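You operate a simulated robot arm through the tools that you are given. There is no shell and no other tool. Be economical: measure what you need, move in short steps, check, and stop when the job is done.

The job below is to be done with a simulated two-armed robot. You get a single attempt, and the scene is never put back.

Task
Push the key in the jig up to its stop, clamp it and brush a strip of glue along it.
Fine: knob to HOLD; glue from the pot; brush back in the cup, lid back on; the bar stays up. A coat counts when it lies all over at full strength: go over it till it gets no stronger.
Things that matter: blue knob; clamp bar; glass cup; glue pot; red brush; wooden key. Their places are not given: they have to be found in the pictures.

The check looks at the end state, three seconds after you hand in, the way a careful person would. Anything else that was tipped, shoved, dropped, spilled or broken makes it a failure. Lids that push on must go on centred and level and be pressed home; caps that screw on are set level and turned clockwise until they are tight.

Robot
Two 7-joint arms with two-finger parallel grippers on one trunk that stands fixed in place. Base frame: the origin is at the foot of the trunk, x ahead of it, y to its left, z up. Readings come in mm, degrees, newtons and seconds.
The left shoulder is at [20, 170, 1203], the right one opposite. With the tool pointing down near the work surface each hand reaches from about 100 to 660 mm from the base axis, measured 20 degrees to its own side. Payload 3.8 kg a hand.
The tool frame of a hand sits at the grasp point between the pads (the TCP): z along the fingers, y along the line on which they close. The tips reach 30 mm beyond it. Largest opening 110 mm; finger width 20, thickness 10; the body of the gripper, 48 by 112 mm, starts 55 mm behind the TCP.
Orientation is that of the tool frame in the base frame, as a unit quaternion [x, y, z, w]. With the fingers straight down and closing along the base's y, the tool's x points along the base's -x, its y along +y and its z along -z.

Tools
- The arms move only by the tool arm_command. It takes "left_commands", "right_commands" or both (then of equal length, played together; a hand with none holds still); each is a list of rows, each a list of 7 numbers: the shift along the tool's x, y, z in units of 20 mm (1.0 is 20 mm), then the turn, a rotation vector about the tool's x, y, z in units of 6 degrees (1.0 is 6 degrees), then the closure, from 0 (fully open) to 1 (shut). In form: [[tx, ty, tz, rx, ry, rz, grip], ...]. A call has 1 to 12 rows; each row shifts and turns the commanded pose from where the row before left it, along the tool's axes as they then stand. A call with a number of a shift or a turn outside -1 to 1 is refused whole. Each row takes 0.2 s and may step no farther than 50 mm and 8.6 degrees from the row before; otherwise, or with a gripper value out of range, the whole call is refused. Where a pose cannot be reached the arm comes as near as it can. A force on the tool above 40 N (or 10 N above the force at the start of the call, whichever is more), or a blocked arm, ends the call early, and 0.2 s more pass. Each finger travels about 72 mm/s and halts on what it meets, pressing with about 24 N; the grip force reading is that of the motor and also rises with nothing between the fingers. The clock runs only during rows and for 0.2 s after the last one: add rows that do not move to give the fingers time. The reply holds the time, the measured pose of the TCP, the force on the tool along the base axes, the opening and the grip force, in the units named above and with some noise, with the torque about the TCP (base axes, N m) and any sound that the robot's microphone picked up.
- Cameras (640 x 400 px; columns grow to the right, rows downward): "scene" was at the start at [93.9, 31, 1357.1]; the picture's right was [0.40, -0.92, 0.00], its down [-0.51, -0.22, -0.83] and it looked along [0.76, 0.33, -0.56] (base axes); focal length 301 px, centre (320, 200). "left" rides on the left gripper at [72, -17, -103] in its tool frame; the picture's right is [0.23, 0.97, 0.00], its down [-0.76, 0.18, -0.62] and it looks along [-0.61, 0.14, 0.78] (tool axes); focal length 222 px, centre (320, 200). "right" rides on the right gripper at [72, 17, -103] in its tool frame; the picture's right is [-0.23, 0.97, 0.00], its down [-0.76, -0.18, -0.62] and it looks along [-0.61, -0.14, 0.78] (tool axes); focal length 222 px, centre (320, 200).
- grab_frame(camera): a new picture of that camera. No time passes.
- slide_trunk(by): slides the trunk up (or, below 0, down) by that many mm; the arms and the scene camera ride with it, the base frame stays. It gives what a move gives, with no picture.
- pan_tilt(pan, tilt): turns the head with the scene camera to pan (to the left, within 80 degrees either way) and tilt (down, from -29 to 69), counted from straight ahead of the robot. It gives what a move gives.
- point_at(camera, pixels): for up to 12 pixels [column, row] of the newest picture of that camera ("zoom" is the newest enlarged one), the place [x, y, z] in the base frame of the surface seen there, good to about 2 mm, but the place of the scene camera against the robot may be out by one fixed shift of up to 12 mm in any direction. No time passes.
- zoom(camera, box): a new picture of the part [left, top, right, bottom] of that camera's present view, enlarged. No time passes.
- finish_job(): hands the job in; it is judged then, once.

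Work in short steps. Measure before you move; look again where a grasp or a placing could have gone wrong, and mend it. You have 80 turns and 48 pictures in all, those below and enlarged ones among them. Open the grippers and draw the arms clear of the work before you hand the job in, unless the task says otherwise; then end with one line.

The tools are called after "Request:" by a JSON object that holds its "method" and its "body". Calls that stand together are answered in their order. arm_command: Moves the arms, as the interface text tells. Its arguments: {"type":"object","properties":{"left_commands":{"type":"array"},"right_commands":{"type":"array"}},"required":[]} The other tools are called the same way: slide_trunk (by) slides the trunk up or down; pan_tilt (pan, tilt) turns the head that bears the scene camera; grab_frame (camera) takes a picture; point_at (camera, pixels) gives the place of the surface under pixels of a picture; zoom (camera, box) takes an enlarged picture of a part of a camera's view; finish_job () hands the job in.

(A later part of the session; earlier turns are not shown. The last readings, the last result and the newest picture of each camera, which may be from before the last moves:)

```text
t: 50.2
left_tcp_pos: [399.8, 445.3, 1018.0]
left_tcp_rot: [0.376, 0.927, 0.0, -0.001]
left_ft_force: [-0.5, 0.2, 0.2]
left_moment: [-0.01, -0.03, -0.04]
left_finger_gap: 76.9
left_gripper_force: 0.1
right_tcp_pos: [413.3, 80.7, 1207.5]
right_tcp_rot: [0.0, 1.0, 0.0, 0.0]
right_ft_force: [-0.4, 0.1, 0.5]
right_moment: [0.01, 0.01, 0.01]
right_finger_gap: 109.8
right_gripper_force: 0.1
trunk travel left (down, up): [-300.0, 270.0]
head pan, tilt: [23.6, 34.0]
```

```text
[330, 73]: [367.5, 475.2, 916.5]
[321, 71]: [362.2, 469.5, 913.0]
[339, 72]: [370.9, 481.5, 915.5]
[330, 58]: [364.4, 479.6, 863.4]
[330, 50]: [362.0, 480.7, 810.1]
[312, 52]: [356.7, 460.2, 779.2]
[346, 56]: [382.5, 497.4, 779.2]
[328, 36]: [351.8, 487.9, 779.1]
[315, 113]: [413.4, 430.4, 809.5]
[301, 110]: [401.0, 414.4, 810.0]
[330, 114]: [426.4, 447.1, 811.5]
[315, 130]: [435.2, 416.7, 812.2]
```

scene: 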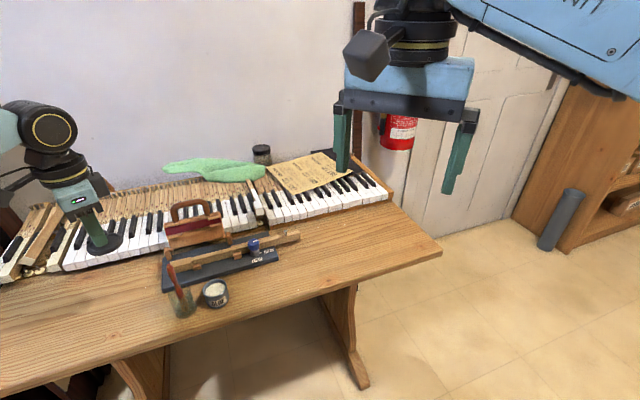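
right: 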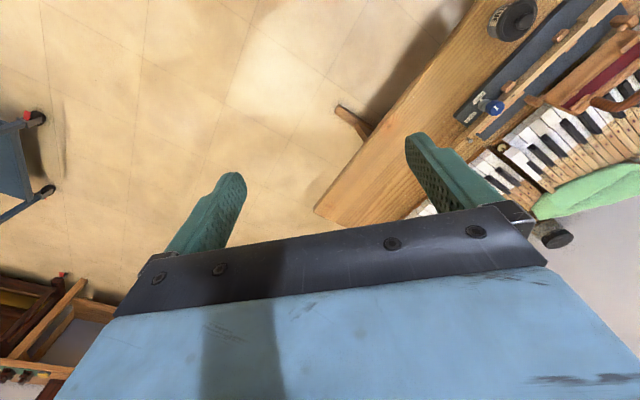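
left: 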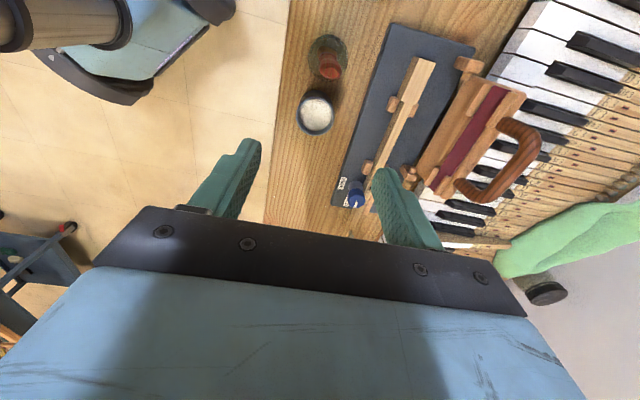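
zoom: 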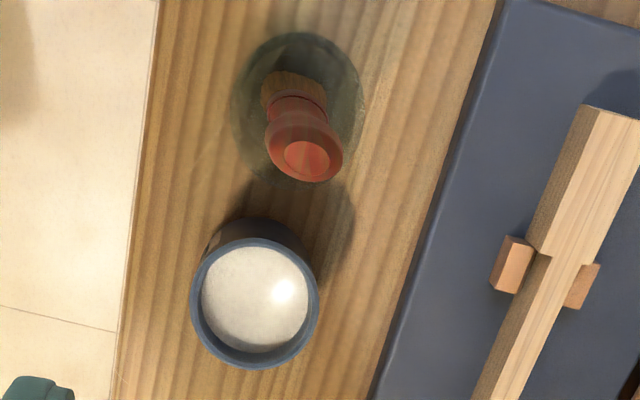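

The brush is upright at about (367,475.5), centred in the cup. I move over it and lower until the TCP is at z≈888, then close.

Request:
{"method": "arm_command", "body": {"left_commands": [[0.74, -0.01, 0, 0, 0, 0, 0.4], [0.74, -0.01, 0, 0, 0, 0, 0.4], [0.74, -0.01, 0, 0, 0, 0, 0.4], [0, 0, 1, 0, 0, 0, 0.4], [0, 0, 1, 0, 0, 0, 0.4], [0, 0, 1, 0, 0, 0, 0.4], [0, 0, 0, 0, 0, 0, 0.4]]}}

Request:
{"method": "arm_command", "body": {"left_commands": [[0, 0, 1, 0, 0, 0, 0.4], [0, 0, 1, 0, 0, 0, 0.4], [0, 0, 1, 0, 0, 0, 0.4], [0, 0, 0.5, 0, 0, 0, 0.4], [0, 0, 0, 0, 0, 0, 0.6], [0, 0, 0, 0, 0, 0, 0.8], [0, 0, 0, 0, 0, 0, 1], [0, 0, 0, 0, 0, 0, 1], [0, 0, 0, 0, 0, 0, 1]]}}

Request:
{"method": "zoom", "body": {"camera": "scene", "box": [130, 210, 250, 320]}}

```text
t: 51.8
left_tcp_pos: [366.9, 477.5, 957.3]
left_tcp_rot: [0.377, 0.926, 0.0, -0.001]
left_ft_force: [0.3, 0.0, 0.3]
left_moment: [0.01, -0.01, 0.0]
left_finger_gap: 65.9
left_gripper_force: 0.1
right_tcp_pos: [413.6, 81.0, 1207.0]
right_tcp_rot: [0.0, 1.0, 0.001, 0.0]
right_ft_force: [0.0, 0.1, 0.1]
right_moment: [0.0, 0.0, 0.0]
right_finger_gap: 110.0
right_gripper_force: 0.1
trunk travel left (down, up): [-300.0, 270.0]
head pan, tilt: [23.6, 34.0]
```

```text
t: 53.8
left_tcp_pos: [366.9, 474.8, 887.3]
left_tcp_rot: [0.376, 0.927, 0.0, 0.0]
left_ft_force: [-0.4, -0.9, -1.4]
left_moment: [0.04, -0.01, 0.0]
left_finger_gap: 18.1
left_gripper_force: 24.5
right_tcp_pos: [414.0, 81.4, 1205.6]
right_tcp_rot: [0.0, 1.0, 0.001, 0.0]
right_ft_force: [0.1, -0.6, -0.2]
right_moment: [0.0, 0.0, 0.0]
right_finger_gap: 110.1
right_gripper_force: 0.2
trunk travel left (down, up): [-300.0, 270.0]
head pan, tilt: [23.6, 34.0]
```

```text
3.64 times, centred on (190, 265) of scene
```

zoom: 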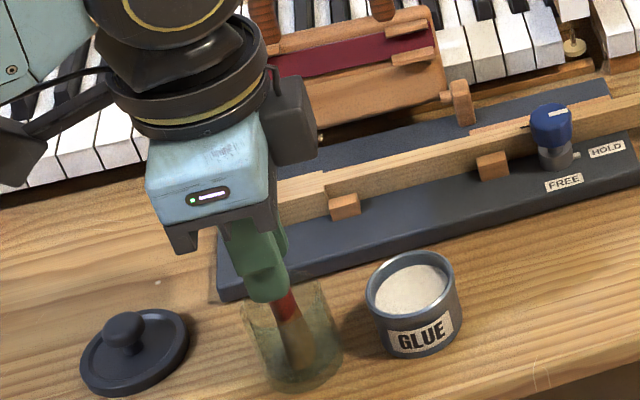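

Gripped at 18.1 mm. I lift straight up 90 mm out of the cup and look at the brush.

Request:
{"method": "arm_command", "body": {"left_commands": [[0, 0, -0.5, 0, 0, 0, 1], [0, 0, -0.5, 0, 0, 0, 1], [0, 0, -0.7, 0, 0, 0, 1], [0, 0, -0.7, 0, 0, 0, 1], [0, 0, -0.7, 0, 0, 0, 1], [0, 0, -0.7, 0, 0, 0, 1], [0, 0, -0.7, 0, 0, 0, 1], [0, 0, 0, 0, 0, 0, 1]]}}

Request:
{"method": "grab_frame", "body": {"camera": "left"}}

Request:
{"method": "zoom", "body": {"camera": "scene", "box": [130, 210, 250, 320]}}

```text
t: 55.6
left_tcp_pos: [363.6, 475.2, 978.5]
left_tcp_rot: [0.376, 0.927, 0.0, 0.0]
left_ft_force: [-0.1, -0.5, 0.7]
left_moment: [-0.01, -0.03, -0.01]
left_finger_gap: 18.4
left_gripper_force: 23.9
right_tcp_pos: [413.8, 80.6, 1207.3]
right_tcp_rot: [0.0, 1.0, 0.0, 0.0]
right_ft_force: [-0.1, -0.5, 0.7]
right_moment: [-0.01, 0.03, 0.06]
right_finger_gap: 109.8
right_gripper_force: 0.0
trunk travel left (down, up): [-300.0, 270.0]
head pan, tilt: [23.6, 34.0]
```

```text
21 pictures are left
```

left: 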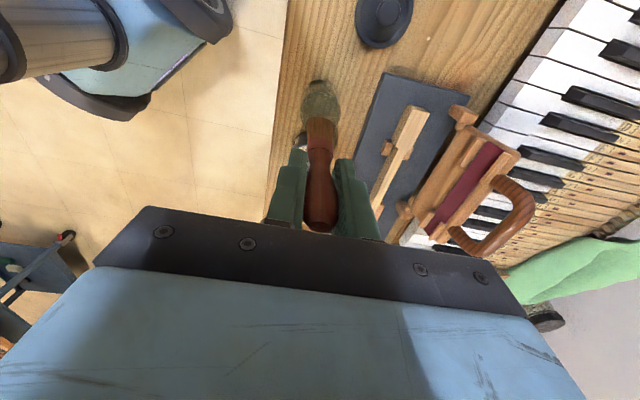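

```text
3.64 times, centred on (190, 265) of scene
```

zoom: 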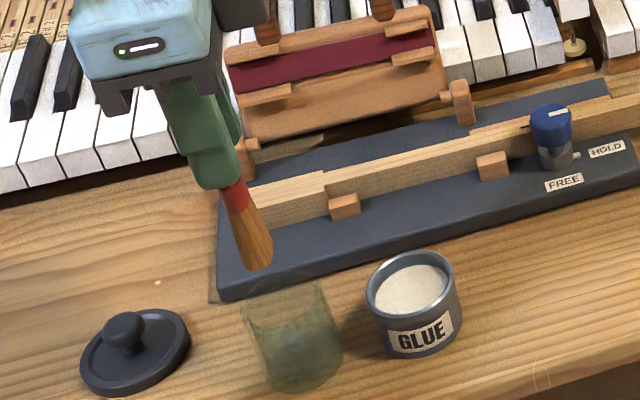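

The brush is out. I measure its bristle tip position in the hand.

Request:
{"method": "zoom", "body": {"camera": "left", "box": [280, 70, 380, 140]}}

Request:
{"method": "point_at", "body": {"camera": "zoom", "pixels": [[250, 80], [270, 120], [240, 150], [250, 180], [250, 210], [250, 240], [250, 270], [260, 330], [200, 200], [300, 200]]}}

```text
5.71 times, centred on (330, 105) of left
```

zoom: 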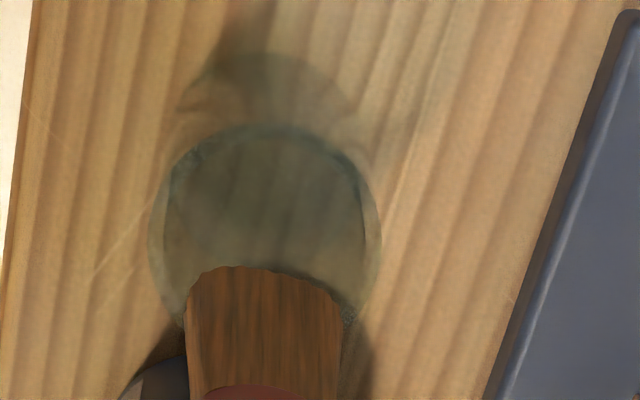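

```text
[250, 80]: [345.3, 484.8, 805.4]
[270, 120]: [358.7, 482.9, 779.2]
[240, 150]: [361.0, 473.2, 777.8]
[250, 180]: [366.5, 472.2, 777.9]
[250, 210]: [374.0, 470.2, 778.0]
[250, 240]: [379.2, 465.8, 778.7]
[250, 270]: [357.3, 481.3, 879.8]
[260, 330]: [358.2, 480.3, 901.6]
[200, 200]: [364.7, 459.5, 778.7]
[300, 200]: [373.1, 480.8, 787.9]
```

Bristle tip is ~100 mm below the TCP, ~22 mm wide across v. I carry it to the pot centre (u≈−3, v≈597), then dip to tip z≈797 (glue surface 810).

Request:
{"method": "arm_command", "body": {"left_commands": [[-0.85, 0.03, 0, 0, 0, 0, 1], [-0.85, 0.02, 0, 0, 0, 0, 1], [-0.85, 0, 0, 0, 0, 0, 1], [-0.85, 0, 0, 0, 0, 0, 1], [0, 0, 0, 0, 0, 0, 1]]}}

Request:
{"method": "grab_frame", "body": {"camera": "left"}}

```text
t: 56.8
left_tcp_pos: [416.5, 428.9, 978.6]
left_tcp_rot: [0.375, 0.927, -0.001, 0.0]
left_ft_force: [-0.2, 0.1, 0.2]
left_moment: [0.01, -0.02, -0.02]
left_finger_gap: 18.1
left_gripper_force: 24.5
right_tcp_pos: [413.6, 81.0, 1207.4]
right_tcp_rot: [0.001, 1.0, 0.0, 0.0]
right_ft_force: [-0.7, -0.7, 0.9]
right_moment: [0.03, -0.02, -0.01]
right_finger_gap: 109.9
right_gripper_force: 0.1
trunk travel left (down, up): [-300.0, 270.0]
head pan, tilt: [23.6, 34.0]
```

```text
18 pictures are left
```

left: 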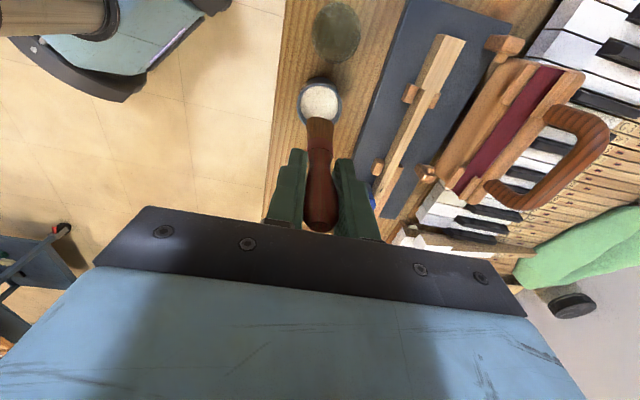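

Aligned over the pot. I dip slowly.

Request:
{"method": "arm_command", "body": {"left_commands": [[0.08, 0, 0.8, 0, 0, 0, 1], [0, 0, 0.8, 0, 0, 0, 1], [0, 0, 0.8, 0, 0, 0, 1], [0, 0, 0.7, 0, 0, 0, 1], [0, 0, 0.5, 0, 0, 0, 1], [0, 0, 0.3, 0, 0, 0, 1], [0, 0, 0.18, 0, 0, 0, 1], [0, 0, 0, 0, 0, 0, 1], [0, 0, 0, 0, 0, 0, 1], [0, 0, 0, 0, 0, 0, 1]]}}

Request:
{"method": "zoom", "body": {"camera": "scene", "box": [180, 220, 280, 310]}}

```text
t: 59.0
left_tcp_pos: [416.2, 428.7, 900.3]
left_tcp_rot: [0.376, 0.926, 0.002, 0.003]
left_ft_force: [0.7, 0.1, 24.0]
left_moment: [-0.06, -0.07, 0.0]
left_finger_gap: 18.5
left_gripper_force: 23.6
right_tcp_pos: [412.9, 79.7, 1207.3]
right_tcp_rot: [-0.001, 1.0, 0.001, 0.0]
right_ft_force: [0.0, -0.5, -0.9]
right_moment: [0.03, -0.01, -0.02]
right_finger_gap: 110.0
right_gripper_force: 0.0
trunk travel left (down, up): [-300.0, 270.0]
head pan, tilt: [23.6, 34.0]
```

```text
4.44 times, centred on (230, 265) of scene
```

zoom: 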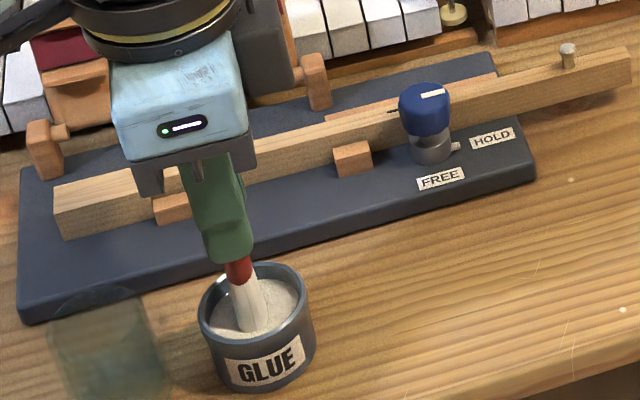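

24 N: the bristles reached something firm and are coated white. I lift out and move above the key's head end.

Request:
{"method": "arm_command", "body": {"left_commands": [[0, 0, -0.3, 0, 0, 0, 1], [0, 0, -0.5, 0, 0, 0, 1], [0, 0, -0.8, 0, 0, 0, 1], [0, 0, -0.8, 0, 0, 0, 1], [0, 0, -0.8, 0, 0, 0, 1], [0, 0, -0.6, 0, 0, 0, 1], [0.7, 0.95, 0, 0, 0, 0, 1], [0.7, 0.95, 0, 0, 0, 0, 1], [0.7, 0.95, 0, 0, 0, 0, 1], [0.7, 0.95, 0, 0, 0, 0, 1], [0.6, 0.95, 0, 0, 0, 0, 1], [0, 0.75, 0, 0, 0, 0, 1]]}}

Request:
{"method": "grab_frame", "body": {"camera": "left"}}

```text
t: 61.6
left_tcp_pos: [444.1, 557.1, 973.2]
left_tcp_rot: [0.376, 0.927, -0.001, 0.0]
left_ft_force: [-0.5, 0.6, -0.9]
left_moment: [-0.02, 0.02, 0.01]
left_finger_gap: 18.3
left_gripper_force: 23.4
right_tcp_pos: [414.7, 81.1, 1206.8]
right_tcp_rot: [0.0, 1.0, 0.0, 0.0]
right_ft_force: [0.7, 0.6, -1.6]
right_moment: [-0.01, -0.02, 0.02]
right_finger_gap: 109.8
right_gripper_force: 0.1
trunk travel left (down, up): [-300.0, 270.0]
head pan, tilt: [23.6, 34.0]
```

```text
16 pictures are left
```

left: 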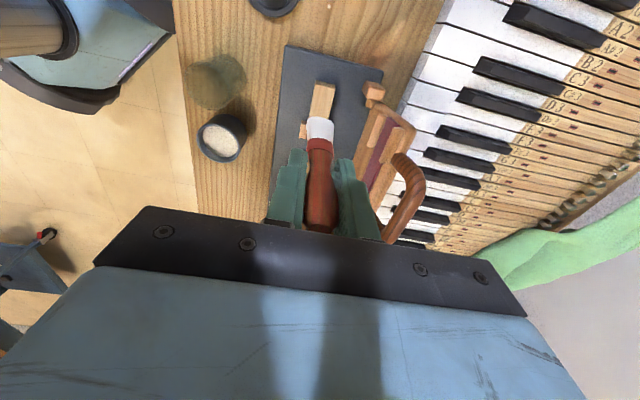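

Bristles are white with glue and lined up with the key. I measure the tip height to catch any slip in the grip.

Request:
{"method": "point_at", "body": {"camera": "left", "pixels": [[319, 119], [319, 122], [310, 123], [330, 123], [319, 134], [322, 95]]}}

```text
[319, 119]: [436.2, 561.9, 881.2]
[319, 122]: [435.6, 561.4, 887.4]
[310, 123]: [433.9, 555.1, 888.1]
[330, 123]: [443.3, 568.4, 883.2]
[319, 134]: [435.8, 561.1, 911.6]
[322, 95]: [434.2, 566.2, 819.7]
```

Tip is ~95 mm below the TCP. I lower toward contact (expected TCP ≈ 914) and finish in 1.5 mm steps.

Request:
{"method": "arm_command", "body": {"left_commands": [[0, 0, 0.8, 0, 0, 0, 1], [0, 0, 0.8, 0, 0, 0, 1], [0, 0, 0.8, 0, 0, 0, 1], [0, 0, 0.35, 0, 0, 0, 1], [0, 0, 0.1, 0, 0, 0, 1], [0, 0, 0.08, 0, 0, 0, 1], [0, 0, 0, 0, 0, 0, 1]]}}

```text
t: 63.2
left_tcp_pos: [443.1, 556.0, 917.1]
left_tcp_rot: [0.376, 0.927, 0.002, 0.003]
left_ft_force: [4.2, 1.8, 20.4]
left_moment: [0.08, -0.33, -0.02]
left_finger_gap: 18.3
left_gripper_force: 24.5
right_tcp_pos: [412.4, 79.8, 1206.8]
right_tcp_rot: [-0.001, 1.0, 0.001, 0.001]
right_ft_force: [0.7, 0.1, 0.1]
right_moment: [0.03, 0.0, 0.03]
right_finger_gap: 109.9
right_gripper_force: 0.1
trunk travel left (down, up): [-300.0, 270.0]
head pan, tilt: [23.6, 34.0]
```

Contact at 20 N; I ease up by 1.6 mm and stroke along +u to just before the knob.

Request:
{"method": "arm_command", "body": {"left_commands": [[0, 0, -0.08, 0, 0, 0, 1], [-0.6, 0, 0, 0, 0, 0, 1], [-0.6, 0, 0, 0, 0, 0, 1], [-0.6, 0, 0, 0, 0, 0, 1], [-0.6, 0, 0, 0, 0, 0, 1], [-0.6, 0, 0, 0, 0, 0, 1], [-0.6, 0, 0, 0, 0, 0, 1], [-0.6, 0, 0, 0, 0, 0, 1], [-0.6, 0, 0, 0, 0, 0, 1], [-0.6, 0, 0, 0, 0, 0, 1], [-0.6, 0, 0, 0, 0, 0, 1], [-0.6, 0, 0, 0, 0, 0, 1]]}}

Request:
{"method": "zoom", "body": {"camera": "scene", "box": [150, 210, 310, 310]}}

```text
t: 65.8
left_tcp_pos: [537.8, 464.6, 914.4]
left_tcp_rot: [0.377, 0.926, 0.001, 0.0]
left_ft_force: [0.4, 0.0, 0.8]
left_moment: [-0.02, -0.01, 0.04]
left_finger_gap: 18.4
left_gripper_force: 24.2
right_tcp_pos: [412.8, 81.0, 1207.4]
right_tcp_rot: [0.0, 1.0, -0.001, 0.001]
right_ft_force: [0.8, -0.7, -0.5]
right_moment: [-0.02, 0.02, 0.0]
right_finger_gap: 109.8
right_gripper_force: 0.0
trunk travel left (down, up): [-300.0, 270.0]
head pan, tilt: [23.6, 34.0]
```

```text
4.00 times, centred on (230, 260) of scene
```

zoom: 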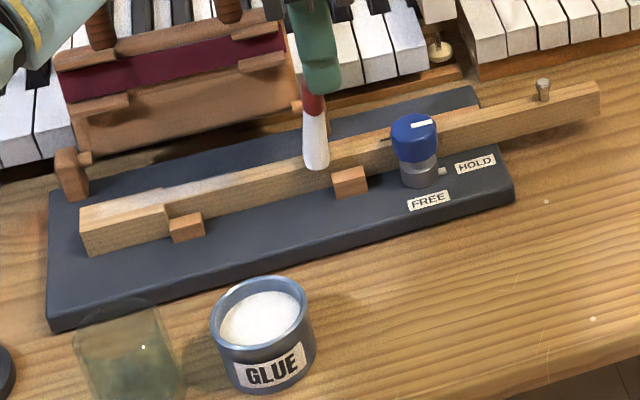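

A first faint coat shows from the head along the stick, but contact faded to ~0 N here. I lower by 1.6 mm, go a bit further to u≈72 and stroke back.

Request:
{"method": "arm_command", "body": {"left_commands": [[0, 0, 0.08, 0, 0, 0, 1], [-0.5, 0, 0, 0, 0, 0, 1], [0, 0, 0, 0, 0, 0, 1]]}}

```text
t: 66.6
left_tcp_pos: [545.1, 457.6, 914.8]
left_tcp_rot: [0.376, 0.927, -0.001, 0.0]
left_ft_force: [-0.5, 0.1, 0.2]
left_moment: [0.04, -0.01, 0.01]
left_finger_gap: 18.4
left_gripper_force: 24.5
right_tcp_pos: [414.5, 81.7, 1206.6]
right_tcp_rot: [0.0, 1.0, 0.0, 0.0]
right_ft_force: [0.0, 0.9, 0.3]
right_moment: [0.0, -0.02, 0.0]
right_finger_gap: 110.3
right_gripper_force: 0.0
trunk travel left (down, up): [-300.0, 270.0]
head pan, tilt: [23.6, 34.0]
```

Still free; I lower in 1 mm steps until force shows.

Request:
{"method": "arm_command", "body": {"left_commands": [[0, 0, 0.05, 0, 0, 0, 1], [0, 0, 0.05, 0, 0, 0, 1], [0, 0, 0, 0, 0, 0, 1]]}}

```text
t: 67.4
left_tcp_pos: [545.8, 457.7, 914.2]
left_tcp_rot: [0.376, 0.927, 0.001, 0.001]
left_ft_force: [0.8, 0.3, 4.2]
left_moment: [0.02, 0.09, -0.02]
left_finger_gap: 18.2
left_gripper_force: 24.1
right_tcp_pos: [413.2, 81.0, 1206.7]
right_tcp_rot: [0.0, 1.0, 0.0, 0.001]
right_ft_force: [0.4, -0.2, 0.3]
right_moment: [0.0, 0.0, 0.0]
right_finger_gap: 110.0
right_gripper_force: 0.0
trunk travel left (down, up): [-300.0, 270.0]
head pan, tilt: [23.6, 34.0]
```

4 N contact. I stroke back along −u toward the head, easing slightly at the end.

Request:
{"method": "arm_command", "body": {"left_commands": [[0, 0, 0.02, 0, 0, 0, 1], [0.65, 0, 0, 0, 0, 0, 1], [0.65, 0, 0, 0, 0, 0, 1], [0.65, 0, 0, 0, 0, 0, 1], [0.65, 0, 0, 0, 0, 0, 1], [0.65, 0, 0, 0, 0, 0, 1], [0.65, 0, 0, 0, 0, 0, 1], [0.65, 0, 0, 0, 0, 0, 1], [0.65, 0, -0.01, 0, 0, 0, 1], [0.65, 0, -0.02, 0, 0, 0, 1], [0.65, 0, -0.02, 0, 0, 0, 1], [0.65, 0, -0.01, 0, 0, 0, 1]]}}

Request:
{"method": "zoom", "body": {"camera": "scene", "box": [150, 220, 280, 300]}}

```text
t: 70.0
left_tcp_pos: [442.6, 559.2, 914.9]
left_tcp_rot: [0.376, 0.927, 0.0, -0.001]
left_ft_force: [0.3, -1.3, 4.0]
left_moment: [-0.13, 0.06, 0.02]
left_finger_gap: 18.4
left_gripper_force: 24.4
right_tcp_pos: [413.2, 80.6, 1206.5]
right_tcp_rot: [0.0, 1.0, -0.001, 0.0]
right_ft_force: [-0.5, 0.3, 0.1]
right_moment: [-0.02, 0.04, 0.02]
right_finger_gap: 110.3
right_gripper_force: 0.1
trunk travel left (down, up): [-300.0, 270.0]
head pan, tilt: [23.6, 34.0]
```

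```text
4.92 times, centred on (215, 260) of scene
```

zoom: 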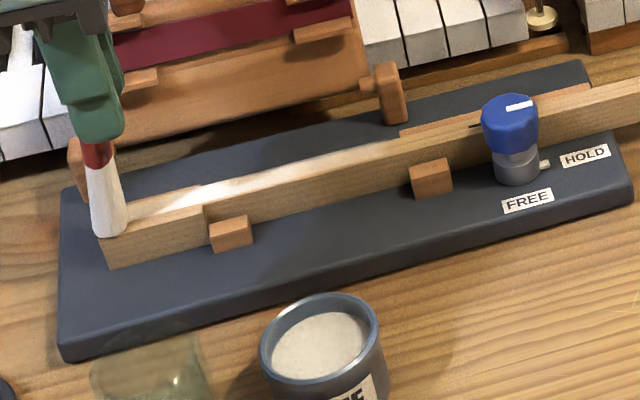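

The coat is building on the stick and contact is kept at 4 N. I start slightly beyond the head and stroke forward again, mirroring the heights.

Request:
{"method": "arm_command", "body": {"left_commands": [[0.4, 0, 0, 0, 0, 0, 1], [-0.4, 0, 0.01, 0, 0, 0, 1], [-0.72, 0, 0.02, 0, 0, 0, 1], [-0.72, 0, 0.02, 0, 0, 0, 1], [-0.72, 0, 0.01, 0, 0, 0, 1], [-0.72, 0, 0, 0, 0, 0, 1], [-0.72, 0, 0.01, 0, 0, 0, 1], [-0.72, 0, 0, 0, 0, 0, 1], [-0.72, 0, 0.01, 0, 0, 0, 1], [-0.72, 0, 0, 0, 0, 0, 1], [-0.72, 0, 0.01, 0, 0, 0, 1], [-0.72, 0, 0, 0, 0, 0, 1]]}}

Request:
{"method": "arm_command", "body": {"left_commands": [[0, 0, 0.02, 0, 0, 0, 1], [0.65, 0, -0.01, 0, 0, 0, 1], [0.65, 0, 0, 0, 0, 0, 1], [0.65, 0, -0.01, 0, 0, 0, 1], [0.65, 0, 0, 0, 0, 0, 1], [0.65, 0, -0.01, 0, 0, 0, 1], [0.65, 0, 0, 0, 0, 0, 1], [0.65, 0, 0, 0, 0, 0, 1], [0.65, 0, -0.01, 0, 0, 0, 1], [0.65, 0, -0.02, 0, 0, 0, 1], [0.65, 0, -0.02, 0, 0, 0, 1], [0.65, 0, -0.01, 0, 0, 0, 1]]}}

Request:
{"method": "zoom", "body": {"camera": "scene", "box": [150, 220, 280, 300]}}

```text
t: 72.6
left_tcp_pos: [546.8, 456.5, 911.1]
left_tcp_rot: [0.376, 0.927, 0.001, 0.0]
left_ft_force: [-2.3, 2.7, 10.6]
left_moment: [0.27, 0.35, -0.05]
left_finger_gap: 18.2
left_gripper_force: 24.1
right_tcp_pos: [413.1, 80.8, 1207.5]
right_tcp_rot: [0.0, 1.0, 0.0, 0.001]
right_ft_force: [-0.2, 0.4, 0.2]
right_moment: [0.0, 0.02, 0.01]
right_finger_gap: 109.9
right_gripper_force: 0.1
trunk travel left (down, up): [-300.0, 270.0]
head pan, tilt: [23.6, 34.0]
```

```text
t: 75.2
left_tcp_pos: [444.0, 557.3, 913.3]
left_tcp_rot: [0.376, 0.926, 0.0, 0.0]
left_ft_force: [0.1, -0.5, 0.0]
left_moment: [0.03, 0.01, 0.0]
left_finger_gap: 18.2
left_gripper_force: 23.8
right_tcp_pos: [413.9, 81.2, 1206.8]
right_tcp_rot: [0.001, 1.0, 0.0, 0.001]
right_ft_force: [0.3, 0.3, -0.9]
right_moment: [0.0, 0.02, 0.02]
right_finger_gap: 110.0
right_gripper_force: 0.1
trunk travel left (down, up): [-300.0, 270.0]
head pan, tilt: [23.6, 34.0]
```

```text
4.92 times, centred on (215, 260) of scene
```

zoom: 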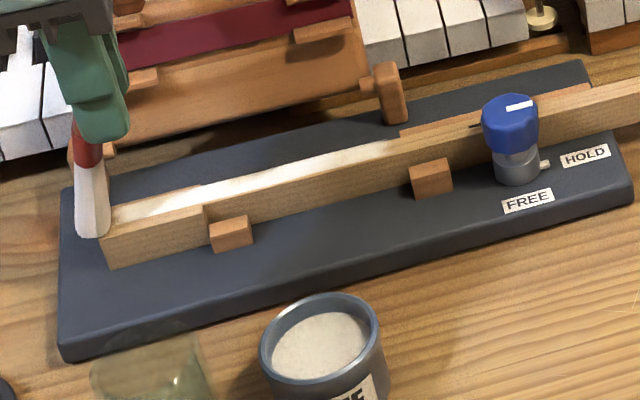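

The coat is whiter and covers roughly head to just before the second guide. I raise and move forward to look back at the strip and the brush with the hand camera.

Request:
{"method": "arm_command", "body": {"left_commands": [[0, 0, -1, 0, 0, 0, 1], [0, 0, -1, 0, 0, 0, 1], [-0.9, 0, -1, 0, 0, 0, 1], [-0.9, 0, 0, 0, 0, 0, 1], [-0.9, 0, 0, 0, 0, 0, 1], [-0.9, 0, 0, 0, 0, 0, 1], [-0.9, 0, 0, 0, 0, 0, 1], [-0.9, 0, 0, 0, 0, 0, 1], [-0.9, 0, 0, 0, 0, 0, 1], [0, 0, 0, 0, 0, 0, 1]]}}

Request:
{"method": "grab_frame", "body": {"camera": "left"}}

```text
t: 77.4
left_tcp_pos: [535.5, 468.9, 974.4]
left_tcp_rot: [0.376, 0.927, 0.0, 0.001]
left_ft_force: [0.1, -0.1, 0.1]
left_moment: [-0.01, -0.02, -0.01]
left_finger_gap: 18.3
left_gripper_force: 23.9
right_tcp_pos: [413.3, 81.4, 1206.3]
right_tcp_rot: [0.0, 1.0, -0.001, -0.001]
right_ft_force: [-0.5, 0.5, 0.0]
right_moment: [0.0, 0.02, 0.0]
right_finger_gap: 110.2
right_gripper_force: 0.0
trunk travel left (down, up): [-300.0, 270.0]
head pan, tilt: [23.6, 34.0]
```

```text
12 pictures are left
```

left: 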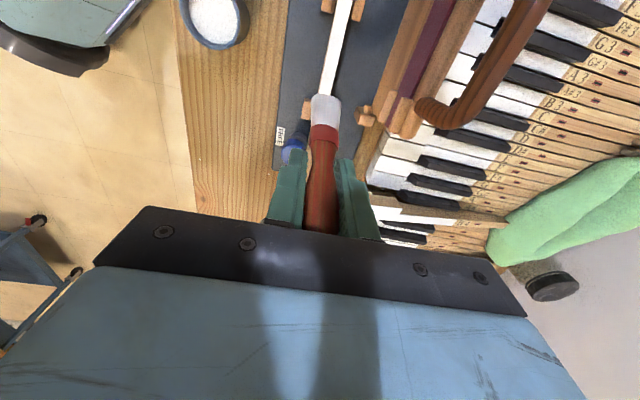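

The brush has tilted toward −u in the grip (tip at row 95 instead of 119). I zoom on the strip and measure the tip.

Request:
{"method": "zoom", "body": {"camera": "left", "box": [270, 0, 390, 140]}}

Request:
{"method": "point_at", "body": {"camera": "left", "pixels": [[328, 97], [318, 99], [336, 100], [325, 124], [325, 140], [323, 160], [329, 92], [338, 40], [319, 210]]}}

```text
2.86 times, centred on (330, 70) of left
```

zoom: 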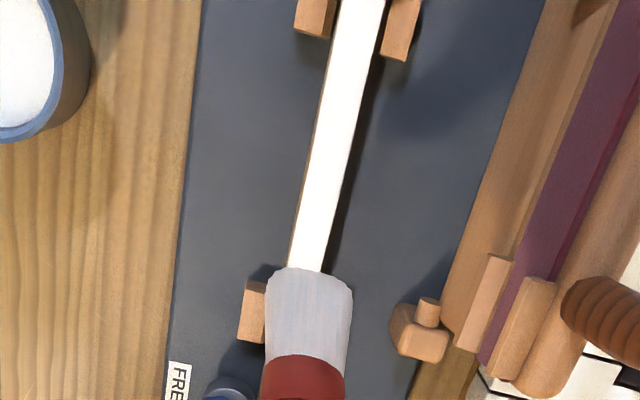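

```text
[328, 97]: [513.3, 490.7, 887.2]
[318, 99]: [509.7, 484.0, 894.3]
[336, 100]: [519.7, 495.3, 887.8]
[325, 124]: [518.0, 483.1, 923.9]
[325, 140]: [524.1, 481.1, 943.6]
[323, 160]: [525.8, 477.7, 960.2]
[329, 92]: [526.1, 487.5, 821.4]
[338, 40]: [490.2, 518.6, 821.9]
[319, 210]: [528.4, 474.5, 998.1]
```

The strip is solid white where visible. I move forward to see its far end near the second guide and the knob.

Request:
{"method": "arm_command", "body": {"left_commands": [[-0.9, 0, -0.3, 0, 0, 0, 1], [-0.9, 0, 0, 0, 0, 0, 1], [-0.9, 0, 0, 0, 0, 0, 1], [-0.9, 0, 0, 0, 0, 0, 1], [0, 0, 0, 0, 0, 0, 1]]}}

Request:
{"method": "zoom", "body": {"camera": "left", "box": [270, 0, 390, 140]}}

```text
t: 78.6
left_tcp_pos: [587.0, 419.6, 978.1]
left_tcp_rot: [0.376, 0.926, 0.0, 0.0]
left_ft_force: [-0.6, 0.5, -0.2]
left_moment: [0.03, -0.02, -0.02]
left_finger_gap: 18.5
left_gripper_force: 24.0
right_tcp_pos: [413.0, 81.8, 1205.6]
right_tcp_rot: [-0.001, 1.0, 0.0, 0.0]
right_ft_force: [0.3, 0.4, -0.2]
right_moment: [0.01, 0.03, 0.01]
right_finger_gap: 110.0
right_gripper_force: 0.1
trunk travel left (down, up): [-300.0, 270.0]
head pan, tilt: [23.6, 34.0]
```

```text
2.86 times, centred on (330, 70) of left
```

zoom: 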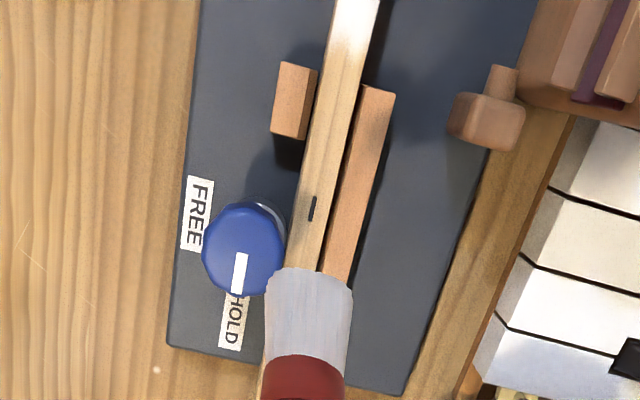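

The far end fades near zoom (345,50), because the tilted tip stopped short. I rotate the hand −14° about its y so the brush is vertical, and go back to the pot for more glue.

Request:
{"method": "arm_command", "body": {"left_commands": [[0, 0, 0, 0, -0.8, 0, 1], [0, 0, 0, 0, -0.8, 0, 1], [0, 0, 0, 0, -0.73, 0, 1], [0.9, -0.793, -0.225, 0, 0, 0, 1], [0.9, -0.793, -0.225, 0, 0, 0, 1], [0.9, -0.793, -0.225, 0, 0, 0, 1], [0.9, -0.793, -0.225, 0, 0, 0, 1], [0.9, -0.793, -0.225, 0, 0, 0, 1], [0.9, -0.793, -0.225, 0, 0, 0, 1], [0.9, -0.793, -0.225, 0, 0, 0, 1], [0, 0, 0, 0, 0, 0, 1]]}}

Request:
{"method": "grab_frame", "body": {"camera": "left"}}

```text
t: 81.0
left_tcp_pos: [414.8, 431.9, 978.7]
left_tcp_rot: [0.373, 0.92, -0.046, 0.113]
left_ft_force: [0.6, 0.5, 0.7]
left_moment: [0.0, -0.01, 0.02]
left_finger_gap: 18.1
left_gripper_force: 23.9
right_tcp_pos: [413.9, 81.0, 1206.2]
right_tcp_rot: [0.0, 1.0, 0.0, -0.001]
right_ft_force: [-0.4, -0.8, 0.9]
right_moment: [-0.02, -0.01, -0.01]
right_finger_gap: 110.2
right_gripper_force: 0.1
trunk travel left (down, up): [-300.0, 270.0]
head pan, tilt: [23.6, 34.0]
```

```text
9 pictures are left
```

left: 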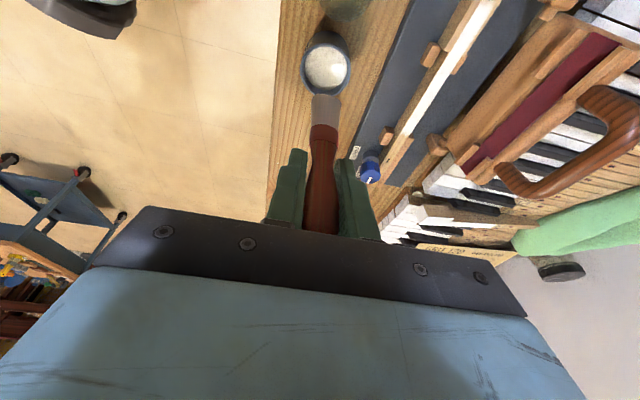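

I check the brush's verticality and where the tip hangs relative to the pot.

Request:
{"method": "point_at", "body": {"camera": "left", "pixels": [[326, 97], [325, 115], [323, 140], [321, 165], [321, 200], [313, 100], [338, 100], [327, 50], [349, 70], [305, 70], [440, 70], [480, 20]]}}

```text
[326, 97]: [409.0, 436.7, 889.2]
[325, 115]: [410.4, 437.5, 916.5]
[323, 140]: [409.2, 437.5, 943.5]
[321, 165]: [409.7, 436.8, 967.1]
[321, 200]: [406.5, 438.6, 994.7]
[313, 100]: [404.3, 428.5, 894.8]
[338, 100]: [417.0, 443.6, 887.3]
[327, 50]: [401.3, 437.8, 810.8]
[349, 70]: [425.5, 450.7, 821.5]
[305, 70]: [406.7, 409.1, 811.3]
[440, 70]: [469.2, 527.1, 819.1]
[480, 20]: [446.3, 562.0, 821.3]
```

The brush is vertical and over the pot centre. I dip gently (TCP to ~903) and come out again.

Request:
{"method": "arm_command", "body": {"left_commands": [[0.2, -0.04, 0.8, 0, 0, 0, 1], [0.2, 0, 0.8, 0, 0, 0, 1], [0.2, 0, 0.8, 0, 0, 0, 1], [0.2, 0, 0.8, 0, 0, 0, 1], [0.08, 0, 0.32, 0, 0, 0, 1], [0.03, 0, 0.12, 0, 0, 0, 1], [0, 0, 0, 0, 0, 0, 1], [0, 0, 0, 0, 0, 0, 1]]}}

```text
t: 82.8
left_tcp_pos: [415.5, 427.6, 903.1]
left_tcp_rot: [0.374, 0.92, -0.046, 0.113]
left_ft_force: [1.3, 0.3, 0.3]
left_moment: [0.0, 0.0, 0.0]
left_finger_gap: 18.3
left_gripper_force: 24.0
right_tcp_pos: [413.4, 80.9, 1206.7]
right_tcp_rot: [0.001, 1.0, 0.001, 0.0]
right_ft_force: [0.2, 0.2, 0.3]
right_moment: [-0.01, -0.01, -0.02]
right_finger_gap: 110.2
right_gripper_force: 0.0
trunk travel left (down, up): [-300.0, 270.0]
head pan, tilt: [23.6, 34.0]
```

Tip is about at the glue surface; 5 mm deeper.

Request:
{"method": "arm_command", "body": {"left_commands": [[0.03, 0, 0.12, 0, 0, 0, 1], [0.03, 0, 0.12, 0, 0, 0, 1], [0, 0, 0, 0, 0, 0, 1], [0, 0, 0, 0, 0, 0, 1]]}}

```text
t: 83.8
left_tcp_pos: [415.0, 428.0, 898.4]
left_tcp_rot: [0.373, 0.92, -0.046, 0.113]
left_ft_force: [0.5, -0.4, -0.7]
left_moment: [-0.05, 0.01, -0.01]
left_finger_gap: 18.1
left_gripper_force: 24.0
right_tcp_pos: [414.2, 81.2, 1206.9]
right_tcp_rot: [0.0, 1.0, 0.0, 0.0]
right_ft_force: [1.0, 0.4, 0.2]
right_moment: [0.03, 0.02, -0.01]
right_finger_gap: 109.9
right_gripper_force: 0.0
trunk travel left (down, up): [-300.0, 270.0]
head pan, tilt: [23.6, 34.0]
```

In the glue now. I lift out and move over the key's far part at u≈65, v≈708.

Request:
{"method": "arm_command", "body": {"left_commands": [[-0.21, 0, -0.85, 0, 0, 0, 1], [-0.21, 0, -0.85, 0, 0, 0, 1], [-0.21, 0, -0.85, 0, 0, 0, 1], [-0.21, 0, -0.85, 0, 0, 0, 1], [-0.55, 0.925, 0.137, 0, 0, 0, 1], [-0.55, 0.925, 0.137, 0, 0, 0, 1], [-0.55, 0.925, 0.137, 0, 0, 0, 1], [-0.55, 0.925, 0.137, 0, 0, 0, 1], [-0.55, 0.925, 0.137, 0, 0, 0, 1], [-0.55, 0.925, 0.137, 0, 0, 0, 1], [0, 0, 0, 0, 0, 0, 1]]}}

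```text
t: 86.2
left_tcp_pos: [542.1, 461.0, 967.4]
left_tcp_rot: [0.375, 0.919, -0.046, 0.113]
left_ft_force: [-0.3, 0.2, -0.3]
left_moment: [-0.01, 0.0, 0.01]
left_finger_gap: 18.3
left_gripper_force: 23.6
right_tcp_pos: [412.7, 82.0, 1207.3]
right_tcp_rot: [-0.001, 1.0, 0.0, 0.0]
right_ft_force: [1.0, 0.7, 0.2]
right_moment: [0.0, 0.01, -0.01]
right_finger_gap: 109.9
right_gripper_force: 0.0
trunk travel left (down, up): [-300.0, 270.0]
head pan, tilt: [23.6, 34.0]
```

Position u≈66, v≈708.5, clear of the knob. I lower to near contact.

Request:
{"method": "arm_command", "body": {"left_commands": [[0.2, 0, 0.8, 0, 0, 0, 1], [0.2, 0, 0.8, 0, 0, 0, 1], [0.18, 0, 0.73, 0, 0, 0, 1], [0.025, 0, 0.1, 0, 0, 0, 1], [0, 0, 0, 0, 0, 0, 1]]}}

Request:
{"method": "arm_command", "body": {"left_commands": [[0.0125, 0, 0.05, 0, 0, 0, 1], [0.0125, 0, 0.05, 0, 0, 0, 1], [0, 0, 0, 0, 0, 0, 1]]}}

```text
t: 87.4
left_tcp_pos: [540.9, 460.2, 917.9]
left_tcp_rot: [0.373, 0.92, -0.047, 0.113]
left_ft_force: [0.3, -0.1, -0.2]
left_moment: [-0.01, 0.03, 0.04]
left_finger_gap: 18.0
left_gripper_force: 24.2
right_tcp_pos: [413.3, 80.9, 1206.3]
right_tcp_rot: [0.0, 1.0, 0.0, 0.0]
right_ft_force: [-1.5, 0.0, 0.4]
right_moment: [0.0, -0.03, 0.01]
right_finger_gap: 109.9
right_gripper_force: 0.0
trunk travel left (down, up): [-300.0, 270.0]
head pan, tilt: [23.6, 34.0]
```

```text
t: 88.2
left_tcp_pos: [539.6, 460.8, 916.4]
left_tcp_rot: [0.374, 0.919, -0.046, 0.113]
left_ft_force: [0.0, -1.5, 0.4]
left_moment: [0.0, 0.02, 0.02]
left_finger_gap: 18.4
left_gripper_force: 24.0
right_tcp_pos: [414.6, 79.9, 1206.3]
right_tcp_rot: [0.0, 1.0, 0.001, 0.0]
right_ft_force: [-0.4, -0.8, 0.1]
right_moment: [-0.01, -0.02, -0.01]
right_finger_gap: 110.0
right_gripper_force: 0.1
trunk travel left (down, up): [-300.0, 270.0]
head pan, tilt: [23.6, 34.0]
```

Not yet touching; further 1 mm steps.

Request:
{"method": "arm_command", "body": {"left_commands": [[0.0125, 0, 0.05, 0, 0, 0, 1], [0.0125, 0, 0.05, 0, 0, 0, 1], [0, 0, 0, 0, 0, 0, 1]]}}

Request:
{"method": "arm_command", "body": {"left_commands": [[0.0125, 0, 0.05, 0, 0, 0, 1], [0, 0, 0, 0, 0, 0, 1]]}}

```text
t: 89.0
left_tcp_pos: [540.6, 460.6, 914.6]
left_tcp_rot: [0.373, 0.92, -0.046, 0.112]
left_ft_force: [0.1, 0.2, 0.1]
left_moment: [0.0, -0.02, -0.04]
left_finger_gap: 18.5
left_gripper_force: 23.5
right_tcp_pos: [413.4, 81.5, 1206.6]
right_tcp_rot: [0.001, 1.0, 0.0, 0.0]
right_ft_force: [-0.4, -0.2, 0.0]
right_moment: [0.02, 0.01, -0.02]
right_finger_gap: 110.0
right_gripper_force: 0.0
trunk travel left (down, up): [-300.0, 270.0]
head pan, tilt: [23.6, 34.0]
```

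```text
t: 89.6
left_tcp_pos: [541.5, 459.8, 914.2]
left_tcp_rot: [0.374, 0.92, -0.046, 0.113]
left_ft_force: [-0.1, -0.4, 1.2]
left_moment: [0.03, 0.05, 0.03]
left_finger_gap: 18.2
left_gripper_force: 24.3
right_tcp_pos: [413.9, 80.5, 1206.2]
right_tcp_rot: [0.0, 1.0, 0.0, -0.001]
right_ft_force: [0.0, 0.4, -0.7]
right_moment: [-0.01, 0.02, 0.01]
right_finger_gap: 109.7
right_gripper_force: 0.1
trunk travel left (down, up): [-300.0, 270.0]
head pan, tilt: [23.6, 34.0]
```

Just touching. I press 1 mm more and scrub the far end back and forth, then go on toward the head.

Request:
{"method": "arm_command", "body": {"left_commands": [[0.0125, 0, 0.05, 0, 0, 0, 1], [0.582, 0, -0.145, 0, 0, 0, 1], [0.582, 0, -0.145, 0, 0, 0, 1], [0.582, 0, -0.145, 0, 0, 0, 1], [-0.582, 0, 0.145, 0, 0, 0, 1], [-0.582, 0, 0.145, 0, 0, 0, 1], [-0.582, 0, 0.145, 0, 0, 0, 1], [0.582, 0, -0.145, 0, 0, 0, 1], [0.582, 0, -0.145, 0, 0, 0, 1], [0.582, 0, -0.145, 0, 0, 0, 1], [0.582, 0, -0.145, 0, 0, 0, 1], [0.582, 0, -0.145, 0, 0, 0, 1]]}}

Request:
{"method": "zoom", "body": {"camera": "scene", "box": [150, 220, 280, 300]}}

```text
t: 92.2
left_tcp_pos: [500.3, 502.9, 913.1]
left_tcp_rot: [0.373, 0.92, -0.045, 0.113]
left_ft_force: [0.0, -0.5, 5.2]
left_moment: [0.0, -0.06, 0.01]
left_finger_gap: 18.4
left_gripper_force: 24.1
right_tcp_pos: [413.8, 81.2, 1206.6]
right_tcp_rot: [0.0, 1.0, 0.001, 0.0]
right_ft_force: [-0.8, -0.1, 0.3]
right_moment: [0.01, -0.05, 0.03]
right_finger_gap: 110.1
right_gripper_force: 0.2
trunk travel left (down, up): [-300.0, 270.0]
head pan, tilt: [23.6, 34.0]
```

```text
4.92 times, centred on (215, 260) of scene
```

zoom: 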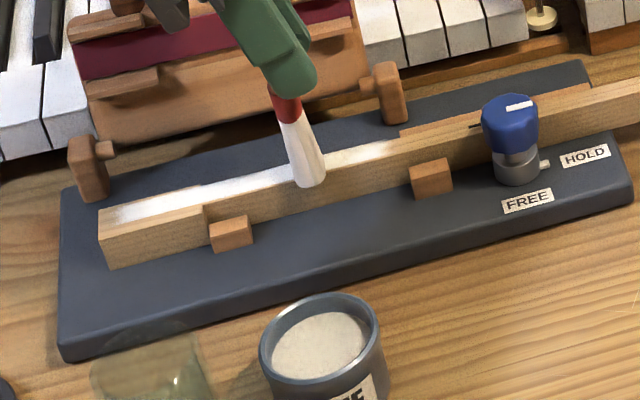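

The coat's edge stays at the same place (~u 50), so that is the strip's end. The head part looks thinner, so I stroke on to the head and scrub there.

Request:
{"method": "arm_command", "body": {"left_commands": [[0.63, 0, -0.157, 0, 0, 0, 1], [0.63, 0, -0.157, 0, 0, 0, 1], [0.63, 0, -0.157, 0, 0, 0, 1], [0.63, 0, -0.157, 0, 0, 0, 1], [0.63, 0, -0.157, 0, 0, 0, 1], [0.63, 0, -0.157, 0, 0, 0, 1], [0.63, 0, -0.157, 0, 0, 0, 1], [-0.63, 0, 0.157, 0, 0, 0, 1], [-0.63, 0, 0.157, 0, 0, 0, 1], [0.63, 0, -0.157, 0, 0, 0, 1], [0.63, 0, -0.157, 0, 0, 0, 1], [0, 0, 0, 0, 0, 0, 1]]}}

```text
t: 94.8
left_tcp_pos: [433.0, 567.1, 915.3]
left_tcp_rot: [0.374, 0.919, -0.046, 0.114]
left_ft_force: [1.1, -0.4, 2.5]
left_moment: [-0.04, -0.09, -0.04]
left_finger_gap: 18.2
left_gripper_force: 24.4
right_tcp_pos: [413.2, 80.7, 1206.7]
right_tcp_rot: [0.0, 1.0, 0.001, 0.0]
right_ft_force: [0.3, -0.7, 0.1]
right_moment: [0.02, -0.03, -0.02]
right_finger_gap: 109.9
right_gripper_force: 0.0
trunk travel left (down, up): [-300.0, 270.0]
head pan, tilt: [23.6, 34.0]
```

Contact held. Full forward stroke to u≈64 with 1 mm more press.

Request:
{"method": "arm_command", "body": {"left_commands": [[0.01, 0, 0.04, 0, 0, 0, 1], [-0.66, 0, 0.165, 0, 0, 0, 1], [-0.66, 0, 0.165, 0, 0, 0, 1], [-0.66, 0, 0.165, 0, 0, 0, 1], [-0.66, 0, 0.165, 0, 0, 0, 1], [-0.66, 0, 0.165, 0, 0, 0, 1], [-0.66, 0, 0.165, 0, 0, 0, 1], [-0.66, 0, 0.165, 0, 0, 0, 1], [-0.66, 0, 0.165, 0, 0, 0, 1], [-0.66, 0, 0.165, 0, 0, 0, 1], [-0.66, 0, 0.165, 0, 0, 0, 1], [-0.66, 0, 0.165, 0, 0, 0, 1]]}}

Request:
{"method": "arm_command", "body": {"left_commands": [[0, 0, 0, 0, 0, 0, 1], [0.66, 0, -0.165, 0, 0, 0, 1], [0.66, 0, -0.165, 0, 0, 0, 1], [0.66, 0, -0.165, 0, 0, 0, 1], [0.66, 0, -0.165, 0, 0, 0, 1], [0.66, 0, -0.165, 0, 0, 0, 1], [0.66, 0, -0.165, 0, 0, 0, 1], [0.66, 0, -0.165, 0, 0, 0, 1], [0.66, 0, -0.165, 0, 0, 0, 1], [0.66, 0, -0.165, 0, 0, 0, 1], [0.66, 0, -0.165, 0, 0, 0, 1], [0.66, 0, -0.165, 0, 0, 0, 1]]}}

```text
t: 97.4
left_tcp_pos: [538.2, 459.0, 913.4]
left_tcp_rot: [0.374, 0.919, -0.045, 0.114]
left_ft_force: [-0.5, 0.9, 6.6]
left_moment: [0.11, 0.2, -0.03]
left_finger_gap: 18.4
left_gripper_force: 24.2
right_tcp_pos: [413.2, 80.7, 1206.5]
right_tcp_rot: [0.0, 1.0, -0.001, 0.001]
right_ft_force: [-0.1, -0.1, -0.4]
right_moment: [0.0, 0.02, 0.01]
right_finger_gap: 109.9
right_gripper_force: 0.1
trunk travel left (down, up): [-300.0, 270.0]
head pan, tilt: [23.6, 34.0]
```

```text
t: 100.0
left_tcp_pos: [432.8, 565.1, 912.5]
left_tcp_rot: [0.374, 0.919, -0.045, 0.112]
left_ft_force: [0.5, 0.0, 3.5]
left_moment: [-0.1, 0.01, 0.0]
left_finger_gap: 18.3
left_gripper_force: 23.9
right_tcp_pos: [413.3, 80.7, 1208.1]
right_tcp_rot: [0.001, 1.0, 0.0, 0.0]
right_ft_force: [-0.1, -0.3, -0.7]
right_moment: [-0.01, 0.04, -0.05]
right_finger_gap: 110.3
right_gripper_force: 0.2
trunk travel left (down, up): [-300.0, 270.0]
head pan, tilt: [23.6, 34.0]
```

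One more pass on the head with ±3 mm lateral offset, plus a full forward stroke.

Request:
{"method": "arm_command", "body": {"left_commands": [[0, 0.15, 0, 0, 0, 0, 1], [-0.66, 0, 0.165, 0, 0, 0, 1], [-0.66, 0, 0.165, 0, 0, 0, 1], [0, -0.3, 0, 0, 0, 0, 1], [0.66, 0, -0.165, 0, 0, 0, 1], [0.66, 0, -0.165, 0, 0, 0, 1], [-0.66, 0, 0.165, 0, 0, 0, 1], [-0.66, 0, 0.165, 0, 0, 0, 1], [0, 0.15, 0, 0, 0, 0, 1], [0.66, 0, -0.165, 0, 0, 0, 1], [0.66, 0, -0.165, 0, 0, 0, 1]]}}

Request:
{"method": "arm_command", "body": {"left_commands": [[0, 0, 0, 0, 0, 0, 1], [-0.66, 0, 0.165, 0, 0, 0, 1], [-0.66, 0, 0.165, 0, 0, 0, 1], [-0.66, 0, 0.165, 0, 0, 0, 1], [-0.66, 0, 0.165, 0, 0, 0, 1], [-0.66, 0, 0.165, 0, 0, 0, 1], [-0.66, 0, 0.165, 0, 0, 0, 1], [-0.66, 0, 0.165, 0, 0, 0, 1], [-0.66, 0, 0.165, 0, 0, 0, 1], [-0.66, 0, 0.165, 0, 0, 0, 1], [-0.66, 0, 0.165, 0, 0, 0, 1], [-0.66, 0, 0.165, 0, 0, 0, 1]]}}

Request:
{"method": "zoom", "body": {"camera": "scene", "box": [155, 220, 255, 290]}}

```text
t: 102.4
left_tcp_pos: [431.5, 565.8, 911.9]
left_tcp_rot: [0.374, 0.919, -0.046, 0.113]
left_ft_force: [0.7, -1.8, 8.1]
left_moment: [-0.15, -0.07, -0.02]
left_finger_gap: 17.8
left_gripper_force: 23.8
right_tcp_pos: [413.9, 80.7, 1206.7]
right_tcp_rot: [0.0, 1.0, -0.001, 0.001]
right_ft_force: [0.7, 0.8, 1.0]
right_moment: [-0.04, 0.04, 0.0]
right_finger_gap: 110.1
right_gripper_force: 0.1
trunk travel left (down, up): [-300.0, 270.0]
head pan, tilt: [23.6, 34.0]
```

```text
t: 105.0
left_tcp_pos: [538.7, 460.0, 911.3]
left_tcp_rot: [0.375, 0.919, -0.047, 0.113]
left_ft_force: [-1.5, -0.5, 5.1]
left_moment: [0.03, 0.1, -0.01]
left_finger_gap: 18.3
left_gripper_force: 24.5
right_tcp_pos: [413.1, 80.8, 1207.1]
right_tcp_rot: [0.001, 1.0, 0.001, 0.0]
right_ft_force: [-0.2, -0.5, -1.6]
right_moment: [-0.03, 0.03, 0.02]
right_finger_gap: 110.1
right_gripper_force: 0.0
trunk travel left (down, up): [-300.0, 270.0]
head pan, tilt: [23.6, 34.0]
```

```text
5.71 times, centred on (205, 255) of scene
```

zoom: 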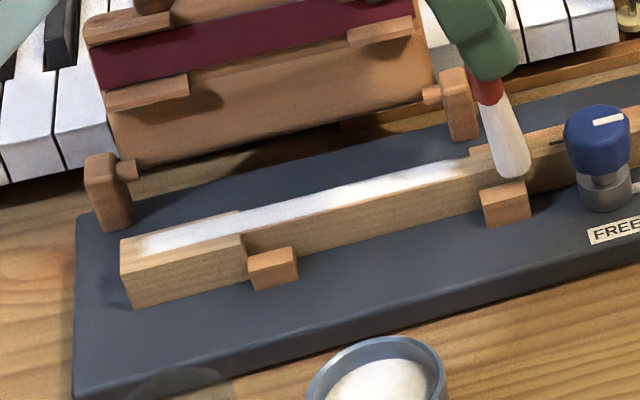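

The strip is solid white. I do one last back stroke, then lift and head above the cup.

Request:
{"method": "arm_command", "body": {"left_commands": [[0, 0, 0, 0, 0, 0, 1], [0.66, 0, -0.165, 0, 0, 0, 1], [0.66, 0, -0.165, 0, 0, 0, 1], [0.66, 0, -0.165, 0, 0, 0, 1], [0.66, 0, -0.165, 0, 0, 0, 1], [0.66, 0, -0.165, 0, 0, 0, 1], [0.66, 0, -0.165, 0, 0, 0, 1], [0.66, 0, -0.165, 0, 0, 0, 1], [0.66, 0, -0.165, 0, 0, 0, 1], [0.66, 0, -0.165, 0, 0, 0, 1], [0.66, 0, -0.165, 0, 0, 0, 1], [0, 0, 0, 0, 0, 0, 1]]}}

Request:
{"method": "arm_command", "body": {"left_commands": [[-0.2, 0, -0.8, 0, 0, 0, 1], [-0.2, 0, -0.8, 0, 0, 0, 1], [-0.2, 0, -0.8, 0, 0, 0, 1], [-0.2, 0, -0.8, 0, 0, 0, 1], [0, -0.93, 0, 0, 0, 0, 1], [0, -0.93, 0, 0, 0, 0, 1], [0, -0.93, 0, 0, 0, 0, 1], [0, -0.93, 0, 0, 0, 0, 1], [0, -0.93, 0, 0, 0, 0, 1], [0, -0.93, 0, 0, 0, 0, 1], [0, 0, 0, 0, 0, 0, 1]]}}

Request:
{"method": "grab_frame", "body": {"camera": "left"}}

```text
t: 107.6
left_tcp_pos: [442.8, 555.5, 912.1]
left_tcp_rot: [0.374, 0.92, -0.045, 0.112]
left_ft_force: [0.2, 0.4, 2.8]
left_moment: [-0.04, -0.02, -0.02]
left_finger_gap: 18.4
left_gripper_force: 23.9
right_tcp_pos: [412.7, 79.1, 1206.2]
right_tcp_rot: [0.0, 1.0, 0.0, 0.0]
right_ft_force: [0.0, 0.2, -0.1]
right_moment: [-0.02, 0.0, 0.0]
right_finger_gap: 109.9
right_gripper_force: 0.0
trunk travel left (down, up): [-300.0, 270.0]
head pan, tilt: [23.6, 34.0]
```

```text
t: 110.0
left_tcp_pos: [365.2, 477.8, 976.5]
left_tcp_rot: [0.374, 0.92, -0.046, 0.112]
left_ft_force: [0.0, -0.1, 0.2]
left_moment: [0.0, 0.04, -0.01]
left_finger_gap: 18.0
left_gripper_force: 24.1
right_tcp_pos: [414.6, 81.2, 1206.2]
right_tcp_rot: [0.001, 1.0, -0.001, 0.0]
right_ft_force: [0.0, -0.5, -0.1]
right_moment: [0.05, 0.02, -0.05]
right_finger_gap: 109.9
right_gripper_force: 0.0
trunk travel left (down, up): [-300.0, 270.0]
head pan, tilt: [23.6, 34.0]
```

```text
6 pictures are left
```

left: 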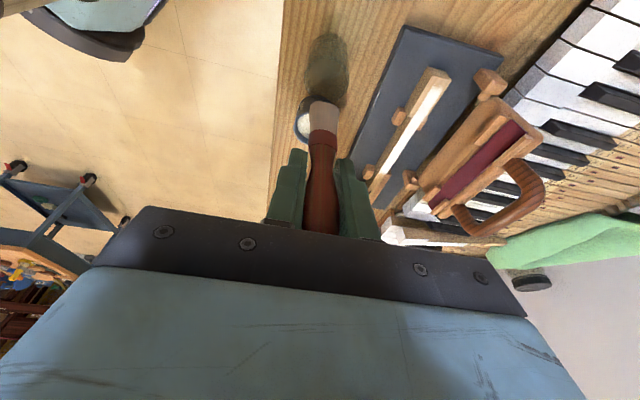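

The cup mouth is at ~(328,70); I measure the bristles' tip, shaft and cup.

Request:
{"method": "point_at", "body": {"camera": "left", "pixels": [[323, 104], [322, 120], [322, 145], [321, 165], [321, 200], [311, 105], [336, 107], [328, 36], [310, 70], [347, 70], [328, 90], [436, 80]]}}

```text
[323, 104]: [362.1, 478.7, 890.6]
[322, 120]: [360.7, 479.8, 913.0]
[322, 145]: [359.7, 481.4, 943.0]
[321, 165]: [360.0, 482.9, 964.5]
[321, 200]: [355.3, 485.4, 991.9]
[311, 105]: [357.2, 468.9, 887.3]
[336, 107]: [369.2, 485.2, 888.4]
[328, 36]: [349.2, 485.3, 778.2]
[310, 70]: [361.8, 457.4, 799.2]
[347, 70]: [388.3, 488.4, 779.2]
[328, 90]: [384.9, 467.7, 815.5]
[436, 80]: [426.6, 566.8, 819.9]
```

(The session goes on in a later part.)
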